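You operate a simulated robot arm through the tools that you are given. There is no shell and no other tool.

You are at the controls of a simulated two-armed robot. One attempt, no reset.

Task
Unscrew the flat screw tip, box it and cap the thread.
Fine: Open the grey kit box lid, lay the tip inside, shut the lid; press the yellow thread cap home on the threaded screw end. Keep fingers out from under lids, clips, clamps and jaws. Let no part drop or roll away. Pinch, break and dent nothing; leave nothing switched on.

It is judged by the outcome, as a careful person would: the job done as asked, and still so three seconds after it is handed in. It fails if anything else is knocked over, pushed out of place, dropped, spilled or broken. A push-on lid holds only when it is set on centred and level and pressed home; a screw cap is set on level and turned clockwise until tight.

Robot
Two 7-joint arms with two-finger parallel grippers on one trunk that stands fixed in place. Base frame: the origin is at the foot of the trunk, x ahead of it, y to its left, z up; the work surface is at about z = 85. Units: cm, rad, N and s.
The left shoulder is at [7.1, 15.6, 125.5], the right one opposite. Payload 3.91 kg a hand.
The tool frame of a hand sits at the grasp point between the pads (the TCP): z along the fingers, y along the line on which they close. The tips reach 3 cm beyond it. Largest opening 11 cm; finger width 2, thickness 1; the body of the gripper, 4.8 by 11.2 cm, starts 5.5 cm behind the TCP.
Orientation is that of the tool frame in the base frame, as a unit quaternion [x, y, z, w]. With the fingers straight down and closing along the base's y, the tool's x points along the base's -x, its y along +y and its z along -z.

Tools
- The arms move only by the tool servo_tool. It takes "left_plan", "right_plan" or both (then of equal length, played together; a hand with none holds still); each is a list of rows, each an object (a shift or turn left out is 0, a gripper value left out holds the last) with "dp": the shift along the tool's x, y, z in units of 50 mm (1.0 is 50 mm), a list of three; "rot": the turn, a rotation vector about the tool's x, y, z in units of 8 degrees (1.0 is 8 degrees), a list of three. In form: [{"dp": [tx, ty, tz], "rot": [wx, wy, wz]}, ...]. A call has 1 to 20 rows; each row shifts and turns the commanded pose from where the row before left it, along the tool's axes as they then stand. "left_grip" and "right_grip" are, for a hand that has rows, the gripper command, from -1 (fully open) to 1 (shut), values between in proportion, set as the call begins (left out, the last holds). A call with a number of a shift or a turn outside -1 to 1 is refused whole. Rows are played at 5 a second. More than 5 cm and 0.15 rad between two rows, or a gripper value outside its range, and nothing of the call is played. A pose out of reach is approached as far as the arm can. The call stops where the force on the tool passes 40 N (or 10 N more than at its start, if that is more) or the arm is blocked; 0.2 s more then pass. The fingers move at their own pace (about 10.8 cm/s each) and stop on an object; they squeeze with about 37 N. The grip force told is the motor's: it shows also when the fingers shut on nothing. Time passes only in rows, and 0.2 s behind the last, so rows that do not move let the fingers close. The reply holds the time, the measured pose of the TCP, the force on the tool along the base axes, the opening and the grip force, in the units named above and with some noise, with the torque about the TCP (base axes, N m) and any sound that the robot's microphone picked up.
- Cameras (640 x 400 px; columns grow to the right, rows downward): "scene" is now at [13.42, -4.35, 149.55]; the picture's right is [-0.40, -0.92, -0.00], its down [-0.47, 0.21, -0.86] and it looks along [0.79, -0.34, -0.51] (base axes); focal length 313 px, centre (320, 200). "left" rides on the left gripper at [7.2, -1.7, -10.3] in its tool frame; the picture's right is [0.23, 0.97, 0.00], its down [-0.76, 0.18, -0.62] and it looks along [-0.61, 0.14, 0.78] (tool axes); focal length 222 px, centre (320, 200). "right" rides on the right gripper at [7.2, 1.7, -10.3] in its tool frame; the picture's right is [-0.23, 0.97, 0.00], its down [-0.76, -0.18, -0.62] and it looks along [-0.61, -0.14, 0.78] (tool axes); focal length 222 px, centre (320, 200). There is no depth. A picture from a camera that has moved, and an enlarged one, comes with that camera's place and axes in the base frame and with its lens. The place of the scene camera against the robot may be out by one fixed shift of up to 1.2 cm in any direction.
- grab_frame(camera): a new picture of that camera. No time passes.
- raise_lower(by): slides the trunk up (or, below 0, down) by that many cm; the arms and the scene camera ride with it, the base frame stays. It gives what a move gives, with no picture.
- turn_head(pan, tilt): turns the head with the scene camera to pan (to the left, within 1.501 rad either way) and tilt (down, from -0.506 to 1.204), counted from straight ahead of the robot. It gives what a move gives.
- close_up(camera, box): a new picture of the part [left, top, right, bottom] of that camera's present view, enlarged. No time passes.
- hand_in(): hands the job in; it is judged then, once.

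Places have to be worked out from the pictures, the camera data and where the tool is seen. Open the grippers and draw the arms clear of the work before you hand the job in, unless the task says otherwise.

The tools are called after ">>>" as name(argument=value, ...) on one line, values as JSON. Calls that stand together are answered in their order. servo_tool: Moves the arms, as the interface text tells. Its arguments: {"type":"object","properties":{"left_plan":{"type":"array","items":{"type":"object","properties":{"dp":{"type":"array","items":{"type":"number"}},"rot":{"type":"array","items":{"type":"number"}}}}},"left_grip":{"type":"number"},"right_plan":{"type":"array","items":{"type":"object","properties":{"dp":{"type":"array","items":{"type":"number"}},"rot":{"type":"array","items":{"type":"number"}}}}},"right_grip":{"type":"number"}},"required":[]} The other tools are called the same way: raise_lower (by) slides the trunk up or down; turn_head (pan, tilt) turns the head that bears the scene camera; grab_frame (camera) takes a picture; close_up (camera, box) takes an enlarged picture of a part of a camera's view; hand_in () hands the job in.

At the start:

```text
time: 0.0
left_tcp_pos: [78.17, -13.3, 118.15]
left_tool_rot: [0.0, 1.0, 0.0, 0.0]
left_wrist_force: [0.4, -0.6, 0.4]
left_torque: [0.02, -0.01, -0.05]
left_width: 11.01
left_finger_force: 0.1
right_tcp_pos: [43.62, -58.26, 114.76]
right_tool_rot: [0.0, 1.0, 0.0, 0.0]
right_wrist_force: [0.2, 0.2, -0.7]
right_torque: [0.03, 0.02, 0.0]
right_width: 10.99
right_finger_force: 0.0
trunk travel left (down, up): [-70.0, 24.0]
head pan, tilt: [-0.412, 0.539]
```

scene: 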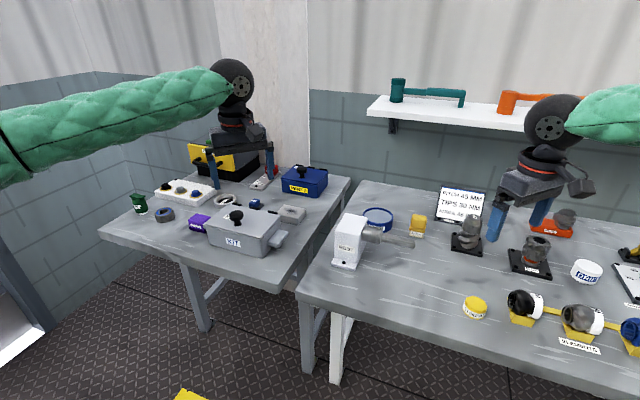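
right: 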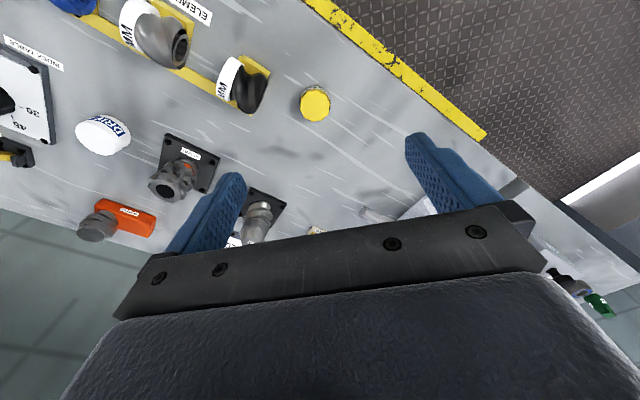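
left: 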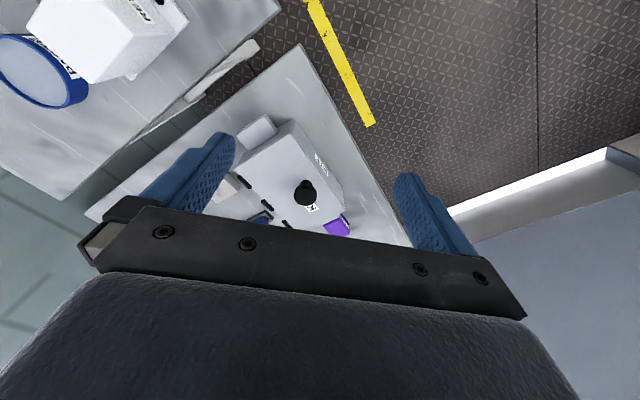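

I start by looking closer at the scene: the two tables, the white holder with the screw, the grey kit box and the yellow cap.

>>> close_up(camera="scene", box=[300, 180, 460, 280])

>>> close_up(camera="scene", box=[180, 180, 340, 280])

>>> close_up(camera="scene", box=[420, 180, 640, 360])

```text
4.00 times, centred on (380, 230) of scene
camera zoom: at [13.42, -4.35, 149.55], right [-0.4, -0.92, 0.0], down [-0.47, 0.21, -0.86], along [0.79, -0.34, -0.51], focal length 1253 px, centre (80, 80)
```

zoom: 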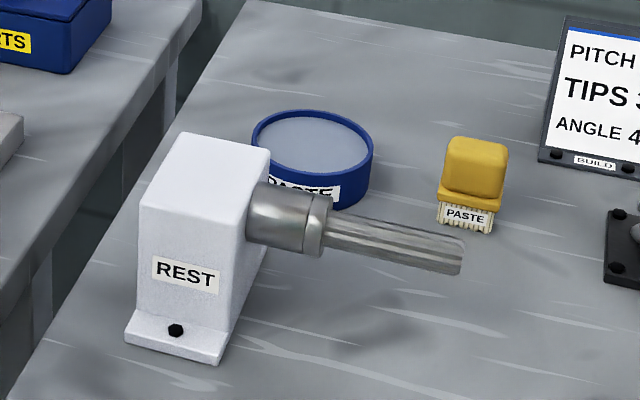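

```text
4.00 times, centred on (260, 230) of scene
camera zoom: at [13.42, -4.35, 149.55], right [-0.4, -0.92, 0.0], down [-0.47, 0.21, -0.86], along [0.79, -0.34, -0.51], focal length 1253 px, centre (560, 80)
```

zoom: 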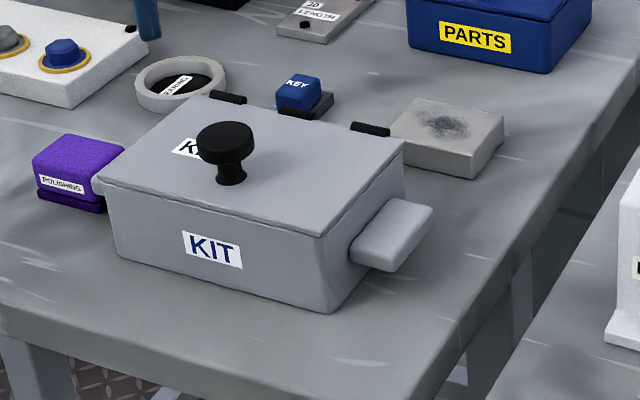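

```text
2.22 times, centred on (530, 270) of scene
camera zoom: at [13.42, -4.35, 149.55], right [-0.4, -0.92, 0.0], down [-0.47, 0.21, -0.86], along [0.79, -0.34, -0.51], focal length 696 px, centre (-147, 44)
```

zoom: 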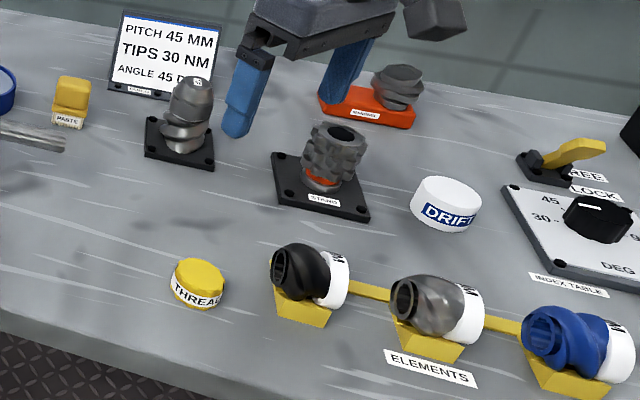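

I need a closer look at each of the candidates for the screw and its tip, so I enlarge further.

>>> close_up(camera="scene", box=[430, 180, 510, 260])

>>> close_up(camera="scene", box=[500, 190, 600, 290])

>>> close_up(camera="scene", box=[330, 200, 430, 280])

>>> close_up(camera="scene", box=[120, 130, 300, 240])

>>> turn_head(pan=-0.7, tilt=0.65)

```text
5.00 times, centred on (470, 220) of scene
camera zoom: at [13.42, -4.35, 149.55], right [-0.4, -0.92, 0.0], down [-0.47, 0.21, -0.86], along [0.79, -0.34, -0.51], focal length 1566 px, centre (-430, 100)
```

zoom: 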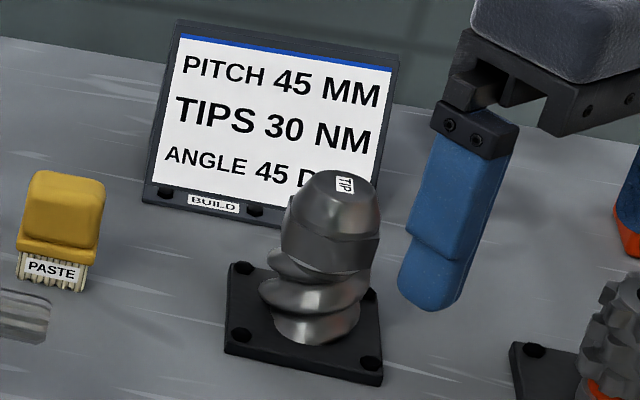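

```text
4.00 times, centred on (550, 240) of scene
camera zoom: at [13.42, -4.35, 149.55], right [-0.4, -0.92, 0.0], down [-0.47, 0.21, -0.86], along [0.79, -0.34, -0.51], focal length 1253 px, centre (-600, 40)
```

zoom: 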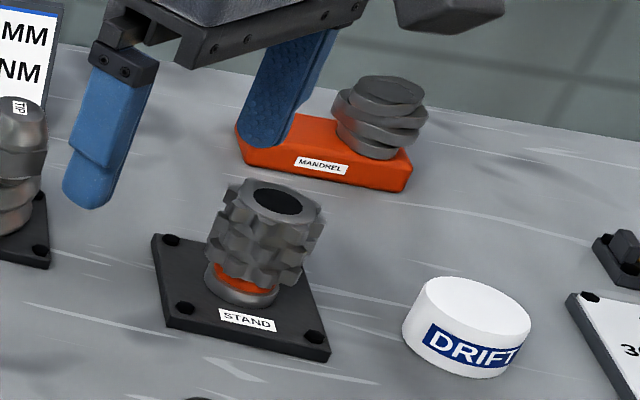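

```text
5.00 times, centred on (380, 240) of scene
camera zoom: at [13.42, -4.35, 149.55], right [-0.4, -0.92, 0.0], down [-0.47, 0.21, -0.86], along [0.79, -0.34, -0.51], focal length 1566 px, centre (20, 0)
```

zoom: 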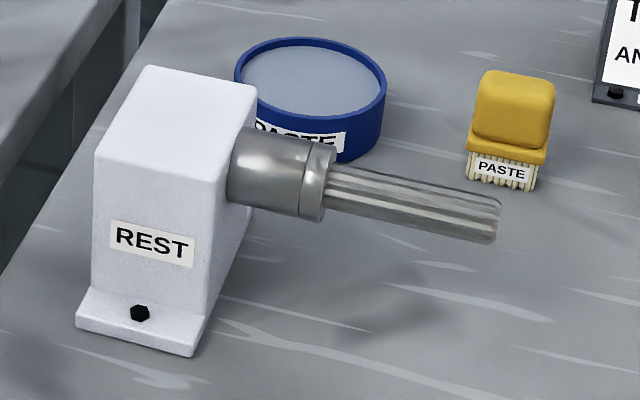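

```text
3.56 times, centred on (210, 185) of scene
camera zoom: at [13.42, -4.35, 149.55], right [-0.4, -0.92, 0.0], down [-0.47, 0.21, -0.86], along [0.79, -0.34, -0.51], focal length 1114 px, centre (711, 253)
```

zoom: 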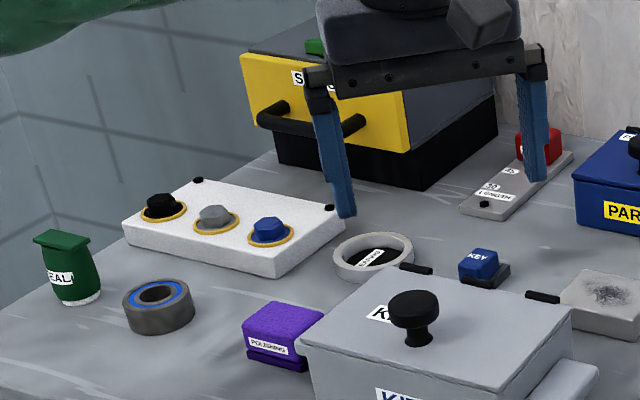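

```text
time: 0.8
left_tcp_pos: [78.27, -13.4, 118.09]
left_tool_rot: [0.0, 1.0, -0.001, 0.0]
left_wrist_force: [-0.3, 0.0, -1.0]
left_torque: [0.01, -0.02, 0.01]
left_width: 11.02
left_finger_force: 0.0
right_tcp_pos: [43.55, -58.29, 114.66]
right_tool_rot: [0.001, 1.0, 0.0, 0.0]
right_wrist_force: [0.4, 0.2, 0.5]
right_torque: [-0.01, -0.03, 0.01]
right_width: 10.99
right_finger_force: 0.0
trunk travel left (down, up): [-70.0, 24.0]
head pan, tilt: [-0.7, 0.649]
```

The head turned right; I take a new scene picture to see the rest of the right table and the area around the TIP screw.

>>> grab_frame(camera="scene")

>>> grab_frame(camera="right")

>>> grab_frame(camera="left")

```text
taken
camera scene: at [11.81, -6.32, 148.58], right [-0.64, -0.77, 0.0], down [-0.46, 0.39, -0.8], along [0.61, -0.51, -0.6], focal length 313 px, centre (320, 200)
```

scene: 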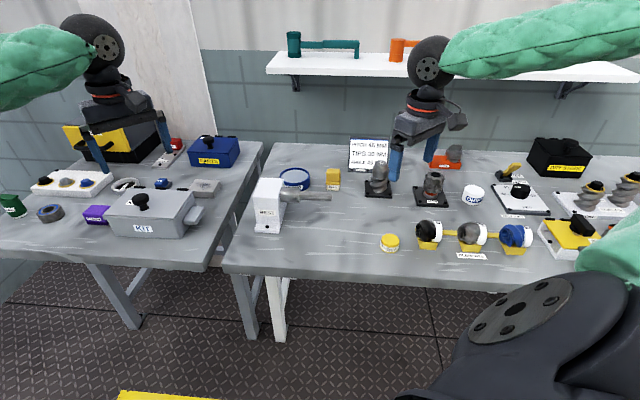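

```text
taken
camera right: at [36.34, -56.54, 124.85], right [0.23, 0.97, 0.0], down [0.76, -0.18, 0.62], along [0.61, -0.14, -0.78], focal length 222 px, centre (320, 200)
```

right: 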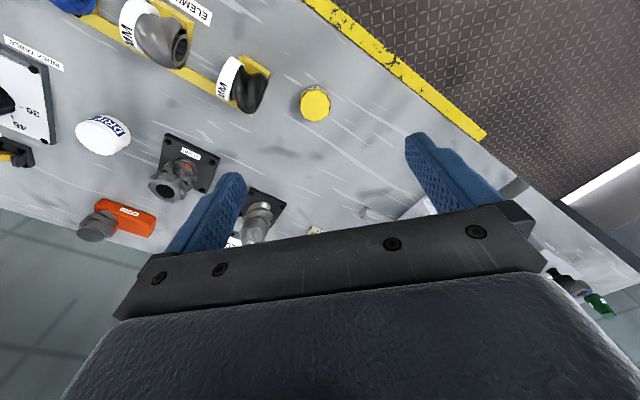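

```text
taken
camera left: at [71.11, -14.95, 128.42], right [-0.23, 0.97, 0.0], down [0.76, 0.18, 0.62], along [0.61, 0.14, -0.78], focal length 222 px, centre (320, 200)
```

left: 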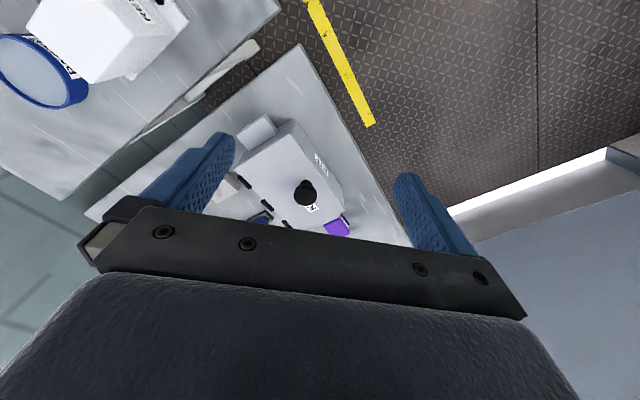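

The tip labelled TIP sits on a screw stub on a black stand at about (67, -79), the yellow THREAD cap lies at about (46, -60), and the grey KIT box is at about (94, -15). I move the right hand high over towards the stand so that its camera sees the tip.

>>> servo_tool(right_plan=[{"dp": [-0.6, -0.6, -0.1]}, {"dp": [-0.6, -0.6, -0.1]}, {"dp": [-0.6, -0.6, 0]}, {"dp": [-0.6, -0.6, 0]}])

>>> grab_frame(camera="right")

>>> grab_frame(camera="scene")

```text
time: 1.8
left_tcp_pos: [78.32, -13.51, 117.95]
left_tool_rot: [0.0, 1.0, 0.001, -0.002]
left_wrist_force: [0.0, -0.7, 0.3]
left_torque: [-0.01, 0.03, 0.0]
left_width: 11.0
left_finger_force: 0.1
right_tcp_pos: [55.76, -70.34, 115.66]
right_tool_rot: [0.0, 1.0, 0.001, -0.001]
right_wrist_force: [-0.3, -0.1, -0.2]
right_torque: [0.06, 0.0, 0.01]
right_width: 10.99
right_finger_force: 0.0
trunk travel left (down, up): [-70.0, 24.0]
head pan, tilt: [-0.7, 0.649]
```

```text
taken
camera right: at [48.68, -68.65, 125.84], right [0.23, 0.97, 0.0], down [0.76, -0.18, 0.62], along [0.61, -0.14, -0.78], focal length 222 px, centre (320, 200)
```

right: 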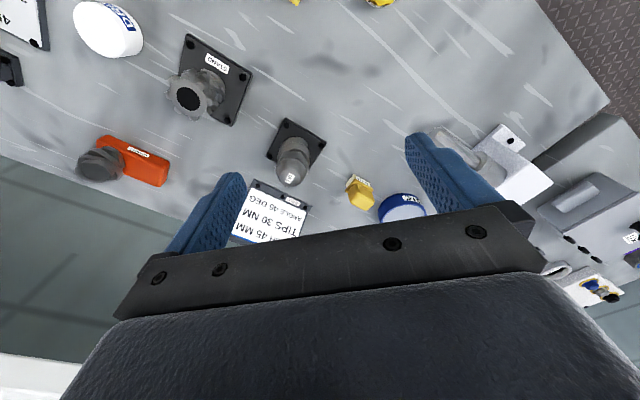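

```text
taken
camera scene: at [12.03, -6.57, 148.54], right [-0.64, -0.76, 0.0], down [-0.46, 0.39, -0.79], along [0.61, -0.51, -0.61], focal length 313 px, centre (320, 200)
```

scene: 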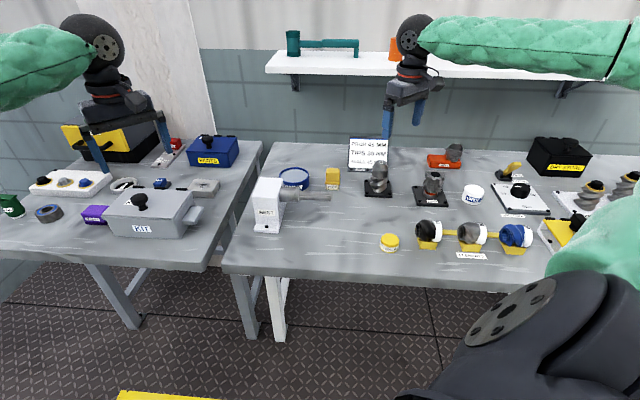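

The right camera now sees the TIP screw: stand centre about (66, -77), tip top near z = 97. I enlarge that part.

>>> close_up(camera="right", box=[245, 105, 345, 205])

>>> close_up(camera="scene", box=[340, 130, 420, 210])

>>> close_up(camera="scene", box=[80, 170, 220, 260])

```text
4.00 times, centred on (295, 155) of right
camera zoom: at [48.68, -68.65, 125.84], right [0.23, 0.97, 0.0], down [0.76, -0.18, 0.62], along [0.61, -0.14, -0.78], focal length 888 px, centre (420, 380)
```

zoom: 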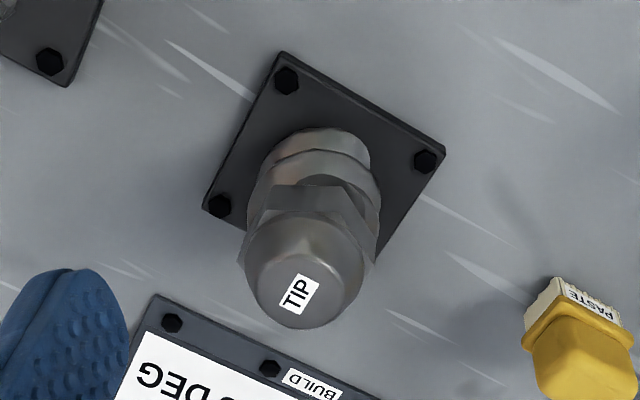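

```text
5.00 times, centred on (380, 170) of scene
camera zoom: at [12.03, -6.57, 148.54], right [-0.64, -0.76, 0.0], down [-0.46, 0.39, -0.79], along [0.61, -0.51, -0.61], focal length 1566 px, centre (20, 350)
```

zoom: 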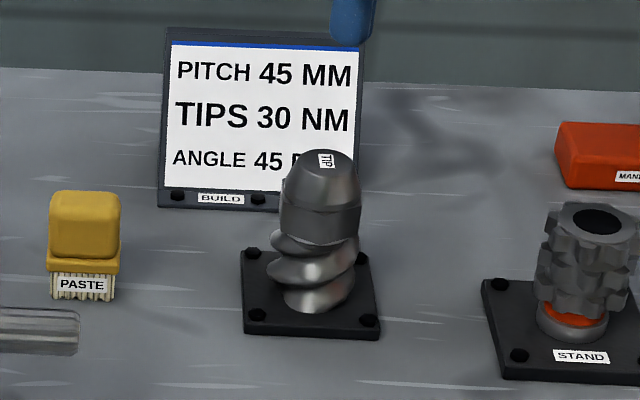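

```text
4.44 times, centred on (150, 215) of scene
camera zoom: at [12.03, -6.57, 148.54], right [-0.64, -0.76, 0.0], down [-0.46, 0.39, -0.79], along [0.61, -0.51, -0.61], focal length 1392 px, centre (1076, 133)
```

zoom: 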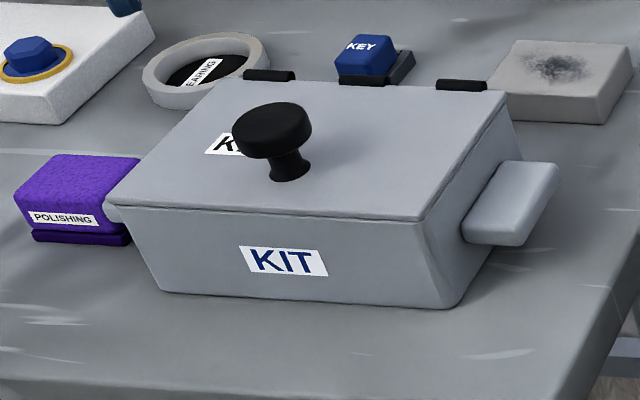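

The tip is a domed piece with a hexagonal base about 5 cm wide. Now I enlarge the left camera's view of the KIT box, which sits near (95, -13), to judge its hinge and knob.

>>> close_up(camera="left", box=[210, 100, 370, 240])

>>> close_up(camera="left", box=[230, 110, 350, 200])

```text
2.86 times, centred on (290, 170) of left
camera zoom: at [71.28, -15.23, 128.26], right [-0.23, 0.97, 0.0], down [0.76, 0.18, 0.62], along [0.61, 0.14, -0.78], focal length 635 px, centre (406, 286)
```

zoom: 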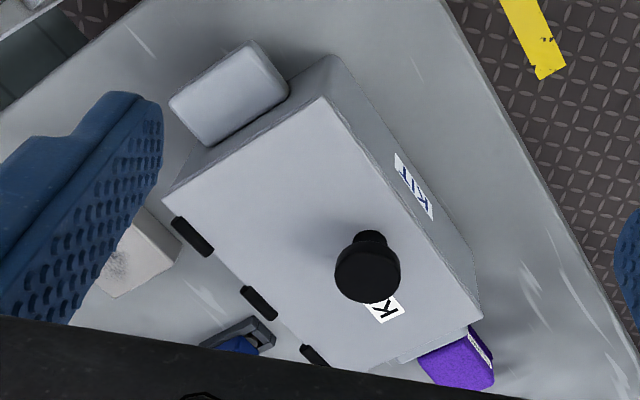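

```text
4.44 times, centred on (290, 155) of left
camera zoom: at [71.28, -15.23, 128.26], right [-0.23, 0.97, 0.0], down [0.76, 0.18, 0.62], along [0.61, 0.14, -0.78], focal length 987 px, centre (453, 400)
```

zoom: 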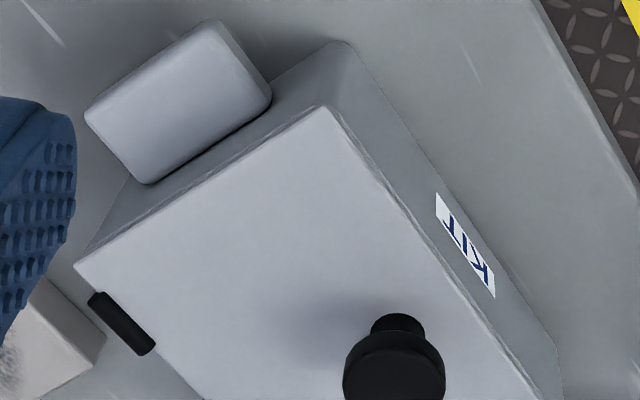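

The box stands turned by about 45°: its front edge runs from about (86, -17) to (100, -3), its hinge from (96, -26) to (109, -11), the lid top is near z = 93 and the knob near (95, -12). The knob suits the right arm best, so I first draw the left hand away to the left.

>>> servo_tool(left_plan=[{"dp": [0.5, 0.85, -0.1]}, {"dp": [0.5, 0.85, -0.1]}, {"dp": [0.5, 0.85, -0.1]}, {"dp": [0.5, 0.85, 0]}, {"dp": [0.5, 0.85, 0]}, {"dp": [0, 0.9, 0]}, {"dp": [0, 0.9, 0]}])

>>> grab_frame(camera="scene")

```text
time: 3.4
left_tcp_pos: [65.55, 17.14, 119.41]
left_tool_rot: [0.001, 1.0, -0.001, -0.001]
left_wrist_force: [-0.1, 0.4, 0.0]
left_torque: [-0.03, 0.0, 0.0]
left_width: 10.97
left_finger_force: 0.1
right_tcp_pos: [55.55, -69.99, 116.0]
right_tool_rot: [0.001, 1.0, -0.001, -0.001]
right_wrist_force: [0.0, 0.6, -0.5]
right_torque: [-0.01, -0.02, 0.0]
right_width: 11.02
right_finger_force: 0.0
trunk travel left (down, up): [-70.0, 24.0]
head pan, tilt: [-0.7, 0.649]
```

```text
taken
camera scene: at [11.72, -6.16, 148.59], right [-0.64, -0.76, 0.0], down [-0.46, 0.39, -0.8], along [0.61, -0.51, -0.6], focal length 313 px, centre (320, 200)
```

scene: 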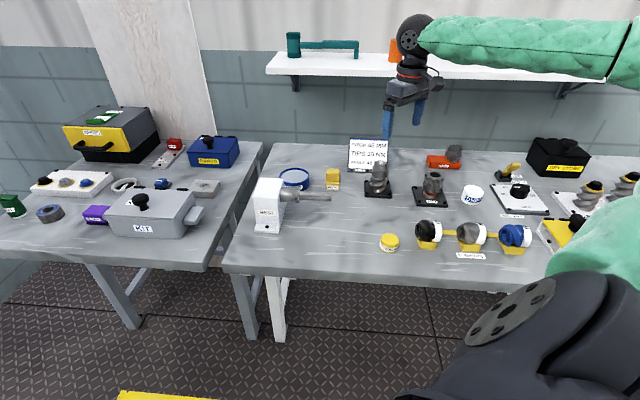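

The left hand is clear. Now I bring the right hand at height (z about 116) over to the front of the KIT box.

>>> servo_tool(right_plan=[{"dp": [-0.4, 0.89, 0]}, {"dp": [-0.4, 0.89, 0]}, {"dp": [-0.4, 0.89, 0]}, {"dp": [-0.4, 0.89, 0]}, {"dp": [-0.4, 0.89, 0]}, {"dp": [-0.4, 0.89, 0]}, {"dp": [-0.4, 0.89, 0]}, {"dp": [-0.4, 0.89, 0]}, {"dp": [-0.4, 0.89, 0]}, {"dp": [-0.4, 0.89, 0]}, {"dp": [-0.4, 0.89, 0]}, {"dp": [-0.4, 0.89, 0]}, {"dp": [-0.4, 0.89, 0]}])

>>> servo_tool(right_plan=[{"rot": [0, 0, 0.94]}, {"rot": [0, 0, 0.94]}, {"rot": [0, 0, 0.94]}, {"rot": [0, 0, 0.94]}, {"rot": [0, 0, 0.94]}, {"rot": [0, 0, 0.92]}])

>>> grab_frame(camera="right")

>>> grab_frame(camera="scene")

```text
time: 6.2
left_tcp_pos: [65.72, 17.17, 119.42]
left_tool_rot: [0.0, 1.0, -0.001, -0.001]
left_wrist_force: [0.0, -0.4, 0.2]
left_torque: [0.02, 0.04, -0.04]
left_width: 11.0
left_finger_force: 0.0
right_tcp_pos: [81.28, -12.29, 115.86]
right_tool_rot: [0.0, 1.0, -0.002, -0.001]
right_wrist_force: [0.7, 0.4, 0.0]
right_torque: [-0.01, 0.05, -0.01]
right_width: 11.0
right_finger_force: 0.1
trunk travel left (down, up): [-70.0, 24.0]
head pan, tilt: [-0.7, 0.649]
```

```text
time: 7.6
left_tcp_pos: [65.71, 16.97, 119.55]
left_tool_rot: [-0.001, 1.0, 0.0, 0.0]
left_wrist_force: [-0.2, -0.5, 0.6]
left_torque: [-0.04, -0.02, 0.03]
left_width: 10.99
left_finger_force: 0.1
right_tcp_pos: [81.42, -12.3, 115.81]
right_tool_rot: [0.385, 0.923, 0.0, 0.0]
right_wrist_force: [0.5, 0.0, 0.4]
right_torque: [0.01, 0.0, -0.01]
right_width: 11.02
right_finger_force: 0.0
trunk travel left (down, up): [-70.0, 24.0]
head pan, tilt: [-0.7, 0.649]
```

```text
taken
camera right: at [77.66, -5.97, 125.89], right [0.85, 0.53, 0.0], down [0.41, -0.66, 0.62], along [0.33, -0.53, -0.78], focal length 222 px, centre (320, 200)
```

right: 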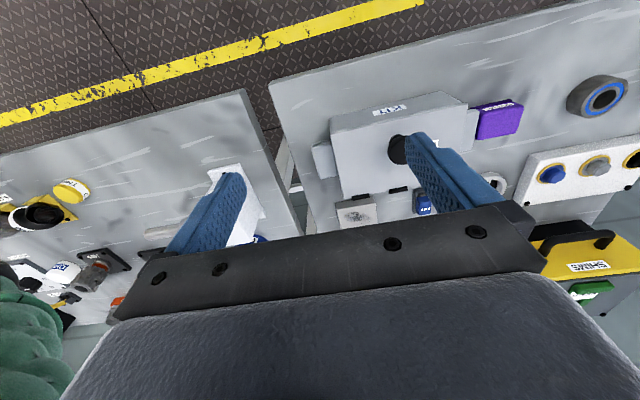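

```text
taken
camera scene: at [11.84, -6.27, 148.57], right [-0.64, -0.76, 0.0], down [-0.46, 0.39, -0.8], along [0.61, -0.51, -0.6], focal length 313 px, centre (320, 200)
```

scene: 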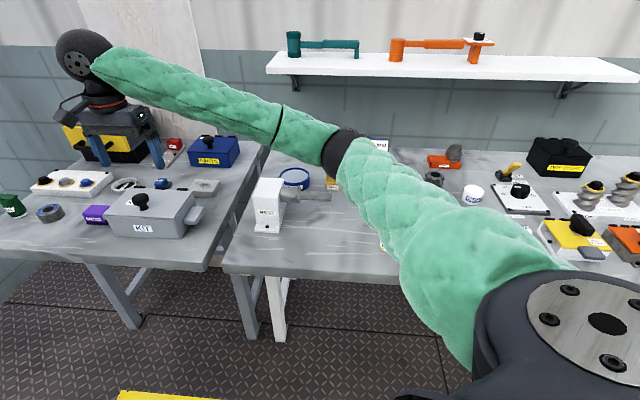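

The tool's closing line now lies along the hinge. I move the right hand forward over the knob at height and check whether it gets there.

>>> servo_tool(right_plan=[{"dp": [-0.49, 0.49, 0]}, {"dp": [-0.49, 0.49, 0]}, {"dp": [-0.49, 0.49, 0]}, {"dp": [-0.47, 0.49, 0]}])

>>> grab_frame(camera="right")

>>> close_up(camera="scene", box=[60, 80, 260, 250])

```text
time: 8.6
left_tcp_pos: [65.74, 17.02, 119.39]
left_tool_rot: [0.0, 1.0, 0.0, -0.001]
left_wrist_force: [-0.6, -0.2, 0.8]
left_torque: [-0.02, 0.01, 0.01]
left_width: 11.0
left_finger_force: 0.1
right_tcp_pos: [95.31, -12.15, 115.66]
right_tool_rot: [0.383, 0.924, -0.001, -0.001]
right_wrist_force: [0.4, 0.2, 0.4]
right_torque: [-0.02, 0.03, 0.01]
right_width: 11.02
right_finger_force: 0.0
trunk travel left (down, up): [-70.0, 24.0]
head pan, tilt: [-0.7, 0.649]
```

```text
taken
camera right: at [91.55, -5.75, 125.74], right [0.85, 0.53, 0.0], down [0.41, -0.66, 0.62], along [0.33, -0.53, -0.78], focal length 222 px, centre (320, 200)
```

right: 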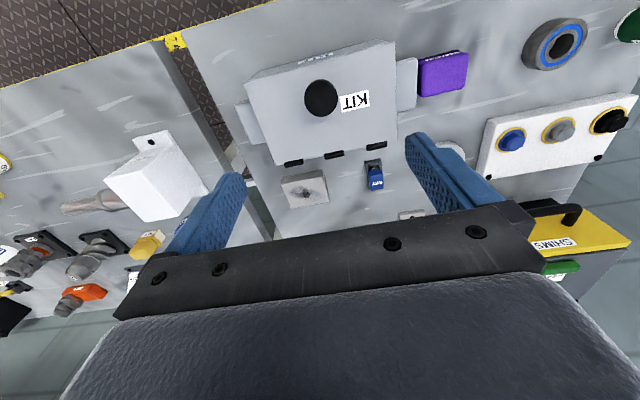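

```text
2.35 times, centred on (160, 165) of scene
camera zoom: at [11.94, -6.18, 148.56], right [-0.64, -0.76, 0.0], down [-0.46, 0.39, -0.8], along [0.61, -0.51, -0.6], focal length 737 px, centre (696, 282)
```

zoom: 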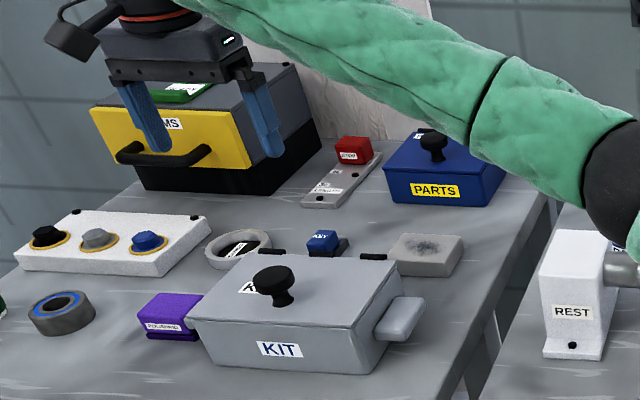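

The right arm reaches over the knob straight down. The knob lies at about (95.5, -11.8); I correct sideways slightly and come down to TCP z about 104, fingertips still above the knob, to look again.

>>> servo_tool(right_plan=[{"dp": [0.02, 0.04, 0.6]}, {"dp": [0.02, 0.04, 0.6]}, {"dp": [0, 0, 0.6]}, {"dp": [0, 0, 0.53]}])

>>> grab_frame(camera="right")

>>> close_up(camera="scene", box=[80, 130, 220, 250])

>>> grab_frame(camera="left")

```text
time: 9.6
left_tcp_pos: [65.73, 17.11, 119.42]
left_tool_rot: [-0.001, 1.0, -0.001, -0.001]
left_wrist_force: [-0.2, -0.1, 0.1]
left_torque: [0.02, -0.01, -0.01]
left_width: 10.99
left_finger_force: 0.1
right_tcp_pos: [95.63, -11.82, 103.92]
right_tool_rot: [0.383, 0.924, 0.0, 0.001]
right_wrist_force: [-0.3, 0.1, -0.3]
right_torque: [-0.01, 0.0, -0.05]
right_width: 11.02
right_finger_force: 0.1
trunk travel left (down, up): [-70.0, 24.0]
head pan, tilt: [-0.7, 0.649]
```

```text
taken
camera right: at [91.69, -5.46, 114.12], right [0.85, 0.53, 0.0], down [0.41, -0.66, 0.62], along [0.33, -0.53, -0.78], focal length 222 px, centre (320, 200)
```

right: 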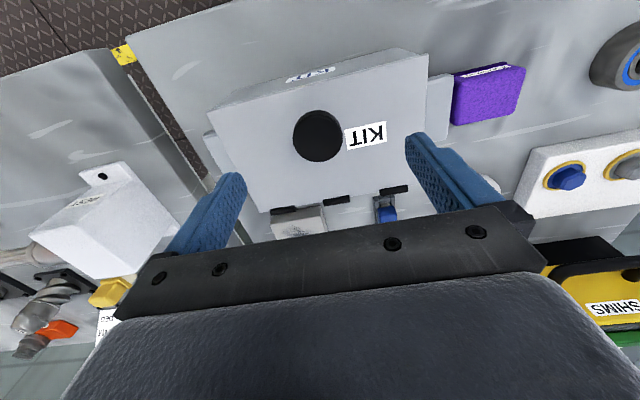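

```text
3.33 times, centred on (150, 190) of scene
camera zoom: at [11.94, -6.25, 148.57], right [-0.64, -0.76, 0.0], down [-0.46, 0.39, -0.8], along [0.61, -0.51, -0.61], focal length 1044 px, centre (887, 233)
```

zoom: 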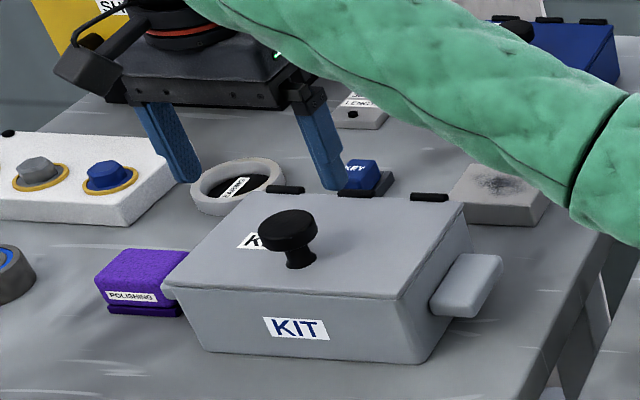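

```text
taken
camera left: at [58.58, 15.41, 129.7], right [-0.23, 0.97, 0.0], down [0.76, 0.18, 0.62], along [0.61, 0.14, -0.78], focal length 222 px, centre (320, 200)
```

left: 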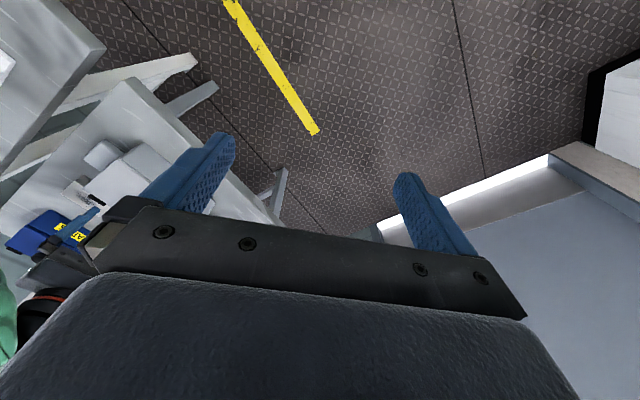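

Triangulating from the two right-camera heights puts the knob head at about z = 96 and within 0.2 cm of the tool axis; the lid surface is near z = 93. I lower the open fingers around the knob to TCP z about 96.8.

>>> servo_tool(right_plan=[{"dp": [0, -0.02, 0.5]}, {"dp": [0, -0.02, 0.5]}, {"dp": [0, 0, 0.3]}, {"dp": [0, 0, 0.12]}])

>>> grab_frame(camera="right")

>>> close_up(camera="scene", box=[80, 140, 220, 250])

```text
time: 10.6
left_tcp_pos: [65.73, 16.98, 119.42]
left_tool_rot: [0.0, 1.0, -0.001, -0.001]
left_wrist_force: [-0.1, 0.2, -1.2]
left_torque: [0.03, -0.02, 0.02]
left_width: 11.02
left_finger_force: 0.1
right_tcp_pos: [95.36, -11.84, 96.95]
right_tool_rot: [0.382, 0.924, -0.001, 0.0]
right_wrist_force: [-0.2, 0.2, -0.7]
right_torque: [-0.02, -0.03, 0.02]
right_width: 10.99
right_finger_force: 0.0
trunk travel left (down, up): [-70.0, 24.0]
head pan, tilt: [-0.7, 0.649]
```

```text
taken
camera right: at [91.47, -5.59, 107.15], right [0.85, 0.53, 0.0], down [0.41, -0.66, 0.62], along [0.33, -0.53, -0.78], focal length 222 px, centre (320, 200)
```

right: 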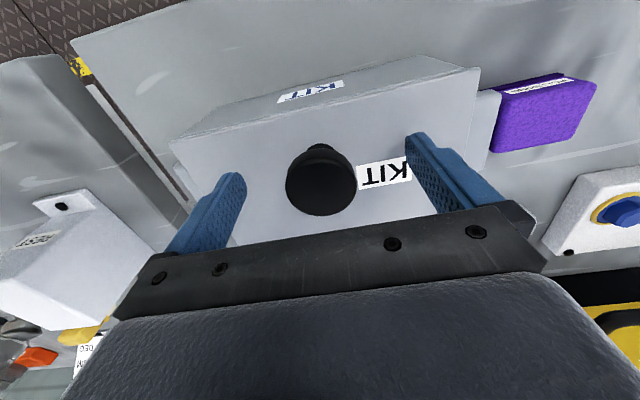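

```text
3.64 times, centred on (150, 195) of scene
camera zoom: at [11.87, -6.27, 148.57], right [-0.64, -0.76, 0.0], down [-0.46, 0.39, -0.8], along [0.61, -0.51, -0.61], focal length 1139 px, centre (938, 218)
```

zoom: 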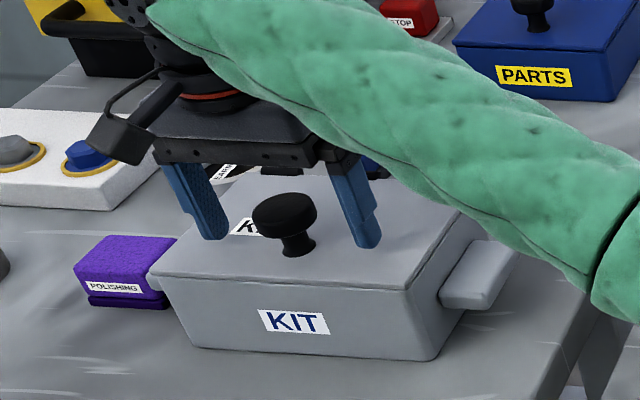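

The fingers straddle the knob well, with the head between the pads. I lower 0.3 cm more and close on the knob.

>>> servo_tool(right_plan=[{"dp": [0, 0, 0.06]}])

>>> servo_tool(right_plan=[{"dp": [0, 0, 0]}, {"dp": [0, 0, 0]}, {"dp": [0, 0, 0]}, {"dp": [0, 0, 0]}], right_grip=1)

>>> grab_frame(camera="right")

```text
time: 11.0
left_tcp_pos: [65.73, 16.99, 119.54]
left_tool_rot: [0.0, 1.0, 0.0, 0.0]
left_wrist_force: [-0.7, -0.3, -0.1]
left_torque: [-0.02, 0.0, -0.01]
left_width: 11.01
left_finger_force: 0.0
right_tcp_pos: [95.29, -11.86, 96.85]
right_tool_rot: [0.383, 0.924, -0.001, 0.0]
right_wrist_force: [0.2, 0.1, 0.5]
right_torque: [-0.03, -0.01, 0.01]
right_width: 11.01
right_finger_force: 0.1
trunk travel left (down, up): [-70.0, 24.0]
head pan, tilt: [-0.7, 0.649]
```

```text
time: 12.0
left_tcp_pos: [65.55, 17.04, 119.48]
left_tool_rot: [-0.001, 1.0, 0.001, -0.001]
left_wrist_force: [0.2, -0.7, 0.7]
left_torque: [0.01, 0.0, 0.01]
left_width: 11.01
left_finger_force: 0.1
right_tcp_pos: [95.38, -11.91, 96.8]
right_tool_rot: [0.383, 0.924, 0.001, 0.0]
right_wrist_force: [-1.7, 0.8, -0.2]
right_torque: [0.18, -0.16, -0.03]
right_width: 4.12
right_finger_force: 37.1
trunk travel left (down, up): [-70.0, 24.0]
head pan, tilt: [-0.7, 0.649]
```

```text
taken
camera right: at [91.43, -5.6, 106.88], right [0.85, 0.53, 0.0], down [0.41, -0.66, 0.62], along [0.33, -0.53, -0.78], focal length 222 px, centre (320, 200)
```

right: 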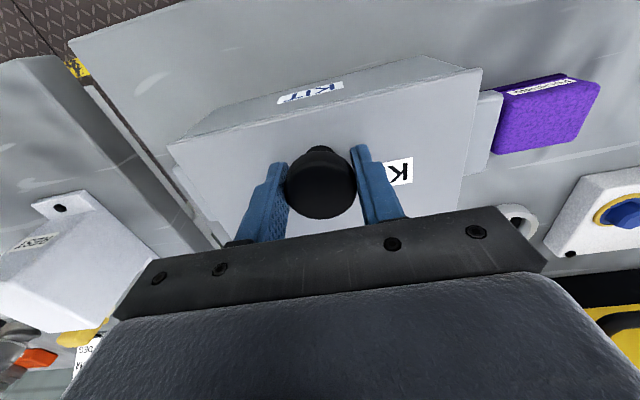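

Gripped at 4.12 cm. With the hinge about 10 cm behind, I first lift the knob along its arc by about 10° and watch the force.

>>> servo_tool(right_plan=[{"dp": [-0.05, 0, -0.17]}, {"dp": [-0.07, 0, -0.17]}])

>>> grab_frame(camera="right")

>>> close_up(camera="scene", box=[80, 140, 220, 250])

```text
time: 12.6
left_tcp_pos: [65.71, 16.93, 119.5]
left_tool_rot: [0.001, 1.0, 0.001, 0.0]
left_wrist_force: [0.0, -0.3, 0.4]
left_torque: [-0.01, -0.02, -0.01]
left_width: 11.0
left_finger_force: 0.1
right_tcp_pos: [95.77, -12.56, 98.56]
right_tool_rot: [0.382, 0.924, 0.0, 0.0]
right_wrist_force: [-0.6, 0.3, -2.7]
right_torque: [0.39, 0.04, 0.01]
right_width: 4.13
right_finger_force: 37.1
trunk travel left (down, up): [-70.0, 24.0]
head pan, tilt: [-0.7, 0.649]
```

```text
taken
camera right: at [91.95, -6.12, 108.57], right [0.85, 0.53, 0.0], down [0.41, -0.66, 0.62], along [0.33, -0.53, -0.78], focal length 222 px, centre (320, 200)
```

right: 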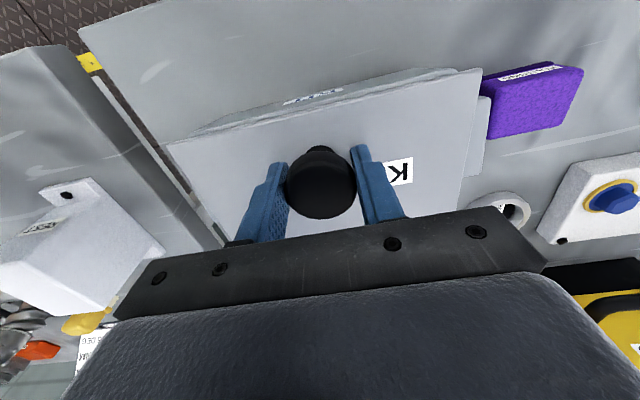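

```text
3.64 times, centred on (150, 195) of scene
camera zoom: at [11.86, -6.28, 148.57], right [-0.64, -0.76, 0.0], down [-0.46, 0.39, -0.8], along [0.61, -0.51, -0.6], focal length 1139 px, centre (938, 218)
```

zoom: 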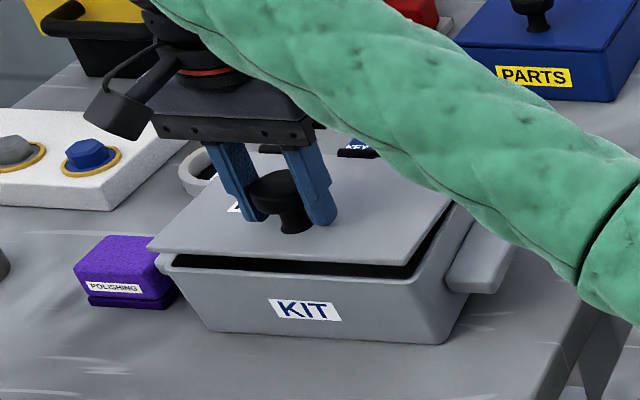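

The lid lifts (about 2.7 N), but the box body may have shifted a little in the picture. I look closer before going on.

>>> close_up(camera="scene", box=[90, 180, 210, 250])

>>> close_up(camera="right", box=[160, 40, 500, 250])

>>> close_up(camera="left", box=[0, 120, 200, 260])

```text
5.33 times, centred on (150, 215) of scene
camera zoom: at [11.86, -6.28, 148.57], right [-0.64, -0.76, 0.0], down [-0.46, 0.39, -0.8], along [0.61, -0.51, -0.6], focal length 1670 px, centre (1227, 120)
```

zoom: 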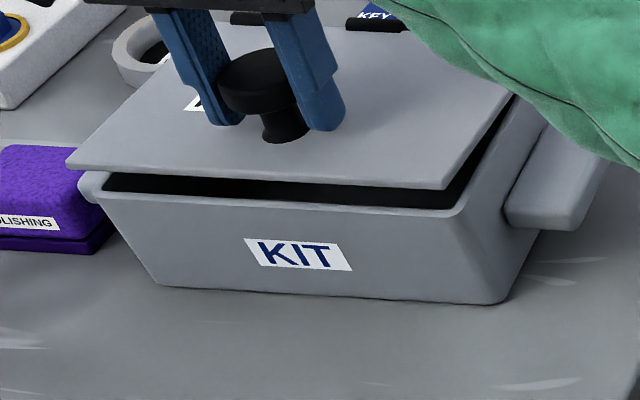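

```text
1.88 times, centred on (330, 145) of right
camera zoom: at [91.95, -6.12, 108.57], right [0.85, 0.53, 0.0], down [0.41, -0.66, 0.62], along [0.33, -0.53, -0.78], focal length 418 px, centre (301, 304)
```

zoom: 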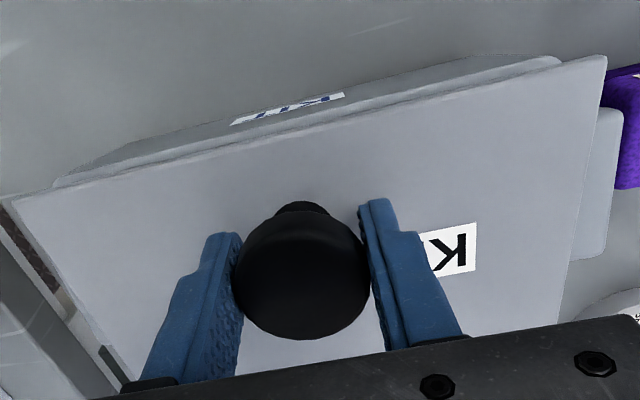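

```text
2.86 times, centred on (100, 190) of left
camera zoom: at [58.51, 15.39, 129.74], right [-0.23, 0.97, 0.0], down [0.76, 0.18, 0.62], along [0.61, 0.14, -0.78], focal length 635 px, centre (949, 229)
```

zoom: 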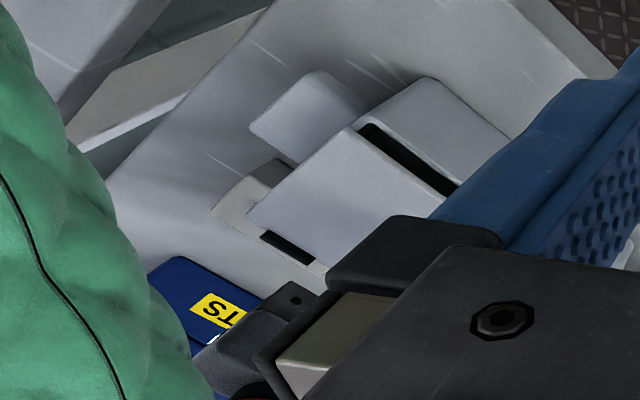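

The lid edge rose only as much as the knob, so the firm grip kept the lid from turning and lifted the back of the box instead. I go back down the same way to set the box flat again.

>>> servo_tool(right_plan=[{"dp": [0.07, 0, 0.17]}, {"dp": [0.05, 0, 0.17]}])

>>> close_up(camera="scene", box=[80, 140, 220, 250])

>>> grab_frame(camera="right")

```text
time: 13.2
left_tcp_pos: [65.69, 16.92, 119.46]
left_tool_rot: [0.001, 1.0, -0.001, 0.0]
left_wrist_force: [-0.3, 0.0, -0.4]
left_torque: [-0.01, 0.0, 0.01]
left_width: 10.99
left_finger_force: 0.1
right_tcp_pos: [95.25, -12.09, 96.75]
right_tool_rot: [0.382, 0.924, 0.001, 0.0]
right_wrist_force: [3.3, -1.0, 2.4]
right_torque: [-0.31, 0.13, 0.12]
right_width: 4.16
right_finger_force: 37.4
trunk travel left (down, up): [-70.0, 24.0]
head pan, tilt: [-0.7, 0.649]
```

```text
3.64 times, centred on (150, 195) of scene
camera zoom: at [11.83, -6.28, 148.59], right [-0.64, -0.76, 0.0], down [-0.46, 0.39, -0.8], along [0.61, -0.51, -0.6], focal length 1139 px, centre (938, 218)
```

zoom: 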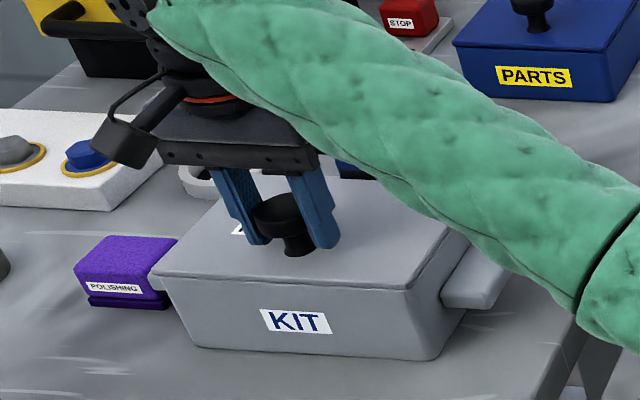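

```text
taken
camera right: at [91.46, -5.69, 106.87], right [0.85, 0.53, 0.0], down [0.41, -0.66, 0.62], along [0.33, -0.53, -0.78], focal length 222 px, centre (320, 200)
```

right: 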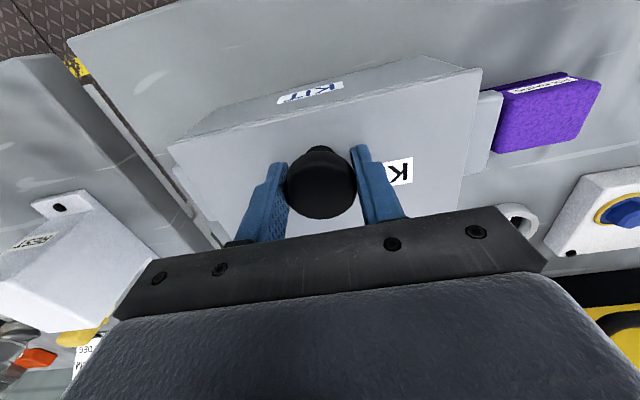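

The box is flat again at its old place. Now I ease the gripper to a commanded opening just under the knob's width so the knob can swivel between the pads, and read the grip force.

>>> servo_tool(right_plan=[{"dp": [0, 0, 0]}, {"dp": [0, 0, 0]}], right_grip=0.27)

```text
time: 13.8
left_tcp_pos: [65.7, 17.08, 119.56]
left_tool_rot: [0.001, 1.0, -0.001, -0.001]
left_wrist_force: [0.5, -0.1, -0.4]
left_torque: [-0.01, -0.01, -0.01]
left_width: 11.0
left_finger_force: 0.1
right_tcp_pos: [95.35, -12.03, 96.56]
right_tool_rot: [0.383, 0.924, 0.0, 0.001]
right_wrist_force: [4.3, -1.1, 6.4]
right_torque: [-0.37, -0.15, 0.06]
right_width: 4.14
right_finger_force: 36.8
trunk travel left (down, up): [-70.0, 24.0]
head pan, tilt: [-0.7, 0.649]
```

The squeeze is still full. I ease the command further in small steps and lift 0.1 cm to relieve the slight down-press.

>>> servo_tool(right_plan=[{"dp": [0, 0, -0.03]}, {"dp": [0, 0, 0]}], right_grip=0.255)

>>> servo_tool(right_plan=[{"dp": [0, 0, 0]}, {"dp": [0, 0, 0]}], right_grip=0.25)

```text
time: 14.4
left_tcp_pos: [65.81, 16.98, 119.48]
left_tool_rot: [-0.001, 1.0, 0.0, 0.0]
left_wrist_force: [-0.6, -0.9, -0.3]
left_torque: [0.03, -0.03, 0.0]
left_width: 11.0
left_finger_force: 0.1
right_tcp_pos: [95.36, -12.06, 96.72]
right_tool_rot: [0.383, 0.924, 0.0, 0.0]
right_wrist_force: [-0.3, -0.8, -0.8]
right_torque: [0.03, 0.01, -0.01]
right_width: 4.2
right_finger_force: 1.0
trunk travel left (down, up): [-70.0, 24.0]
head pan, tilt: [-0.7, 0.649]
```

```text
time: 15.0
left_tcp_pos: [65.71, 16.99, 119.52]
left_tool_rot: [0.0, 1.0, 0.0, 0.0]
left_wrist_force: [-1.0, 0.4, 0.7]
left_torque: [0.0, -0.03, 0.02]
left_width: 10.99
left_finger_force: 0.1
right_tcp_pos: [95.25, -12.03, 96.68]
right_tool_rot: [0.382, 0.924, 0.001, 0.001]
right_wrist_force: [-0.1, 0.2, -1.3]
right_torque: [0.04, -0.02, -0.02]
right_width: 4.19
right_finger_force: 9.5
trunk travel left (down, up): [-70.0, 24.0]
head pan, tilt: [-0.7, 0.649]
```

At these settings the grip is light (about 1–10 N). I try lifting the knob 0.8 cm on its arc with this light hold to see whether it now swivels.

>>> servo_tool(right_plan=[{"dp": [-0.02, 0, -0.08]}, {"dp": [-0.03, 0, -0.08]}], right_grip=0.257)

>>> close_up(camera="scene", box=[80, 140, 220, 250])

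>>> grab_frame(camera="right")

```text
time: 15.6
left_tcp_pos: [65.64, 17.02, 119.52]
left_tool_rot: [-0.001, 1.0, -0.001, -0.001]
left_wrist_force: [0.2, -0.2, -0.2]
left_torque: [-0.05, -0.02, 0.04]
left_width: 10.99
left_finger_force: 0.2
right_tcp_pos: [95.5, -12.23, 97.51]
right_tool_rot: [0.381, 0.924, -0.001, 0.001]
right_wrist_force: [1.8, -0.5, 0.0]
right_torque: [0.01, -0.15, 0.02]
right_width: 4.2
right_finger_force: 19.7
trunk travel left (down, up): [-70.0, 24.0]
head pan, tilt: [-0.7, 0.649]
```

```text
3.64 times, centred on (150, 195) of scene
camera zoom: at [11.84, -6.28, 148.58], right [-0.64, -0.77, 0.0], down [-0.46, 0.39, -0.8], along [0.61, -0.51, -0.6], focal length 1139 px, centre (938, 218)
```

zoom: 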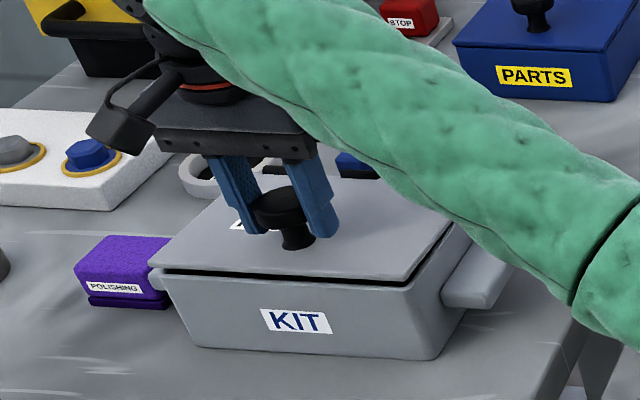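

```text
taken
camera right: at [91.6, -5.85, 107.73], right [0.85, 0.53, 0.0], down [0.41, -0.66, 0.62], along [0.33, -0.53, -0.78], focal length 222 px, centre (320, 200)
```

right: 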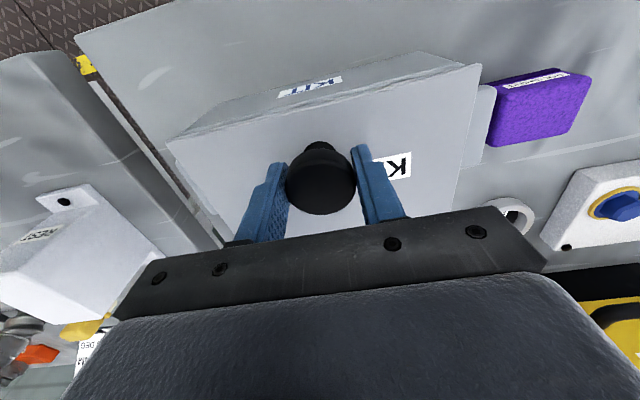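

With the light hold the lid turned about 5° and the box stayed put. I continue along the arc to about 15° and check again.

>>> servo_tool(right_plan=[{"dp": [-0.06, 0, -0.175]}, {"dp": [-0.08, 0, -0.17]}], right_grip=0.256)

>>> close_up(camera="scene", box=[80, 140, 220, 250])

>>> grab_frame(camera="right")

```text
time: 16.2
left_tcp_pos: [65.67, 16.95, 119.43]
left_tool_rot: [0.001, 1.0, 0.001, 0.0]
left_wrist_force: [0.5, -0.2, -0.3]
left_torque: [0.03, -0.02, 0.01]
left_width: 10.98
left_finger_force: 0.0
right_tcp_pos: [96.22, -12.71, 99.22]
right_tool_rot: [0.383, 0.924, 0.0, 0.0]
right_wrist_force: [0.9, -1.1, -0.4]
right_torque: [-0.12, -0.14, 0.07]
right_width: 4.18
right_finger_force: 10.3
trunk travel left (down, up): [-70.0, 24.0]
head pan, tilt: [-0.7, 0.649]
```

```text
3.64 times, centred on (150, 195) of scene
camera zoom: at [11.83, -6.3, 148.57], right [-0.64, -0.76, 0.0], down [-0.46, 0.39, -0.8], along [0.61, -0.51, -0.6], focal length 1139 px, centre (938, 218)
```

zoom: 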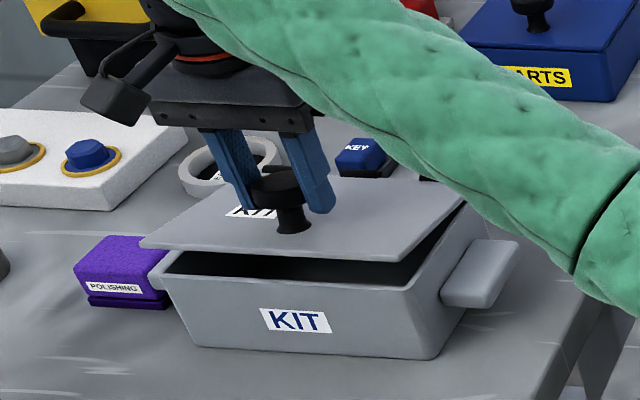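

```text
taken
camera right: at [92.18, -6.36, 109.45], right [0.85, 0.53, 0.0], down [0.41, -0.66, 0.62], along [0.33, -0.53, -0.78], focal length 222 px, centre (320, 200)
```

right: 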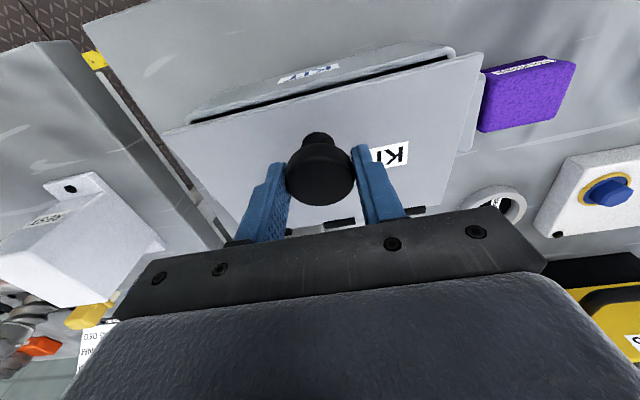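

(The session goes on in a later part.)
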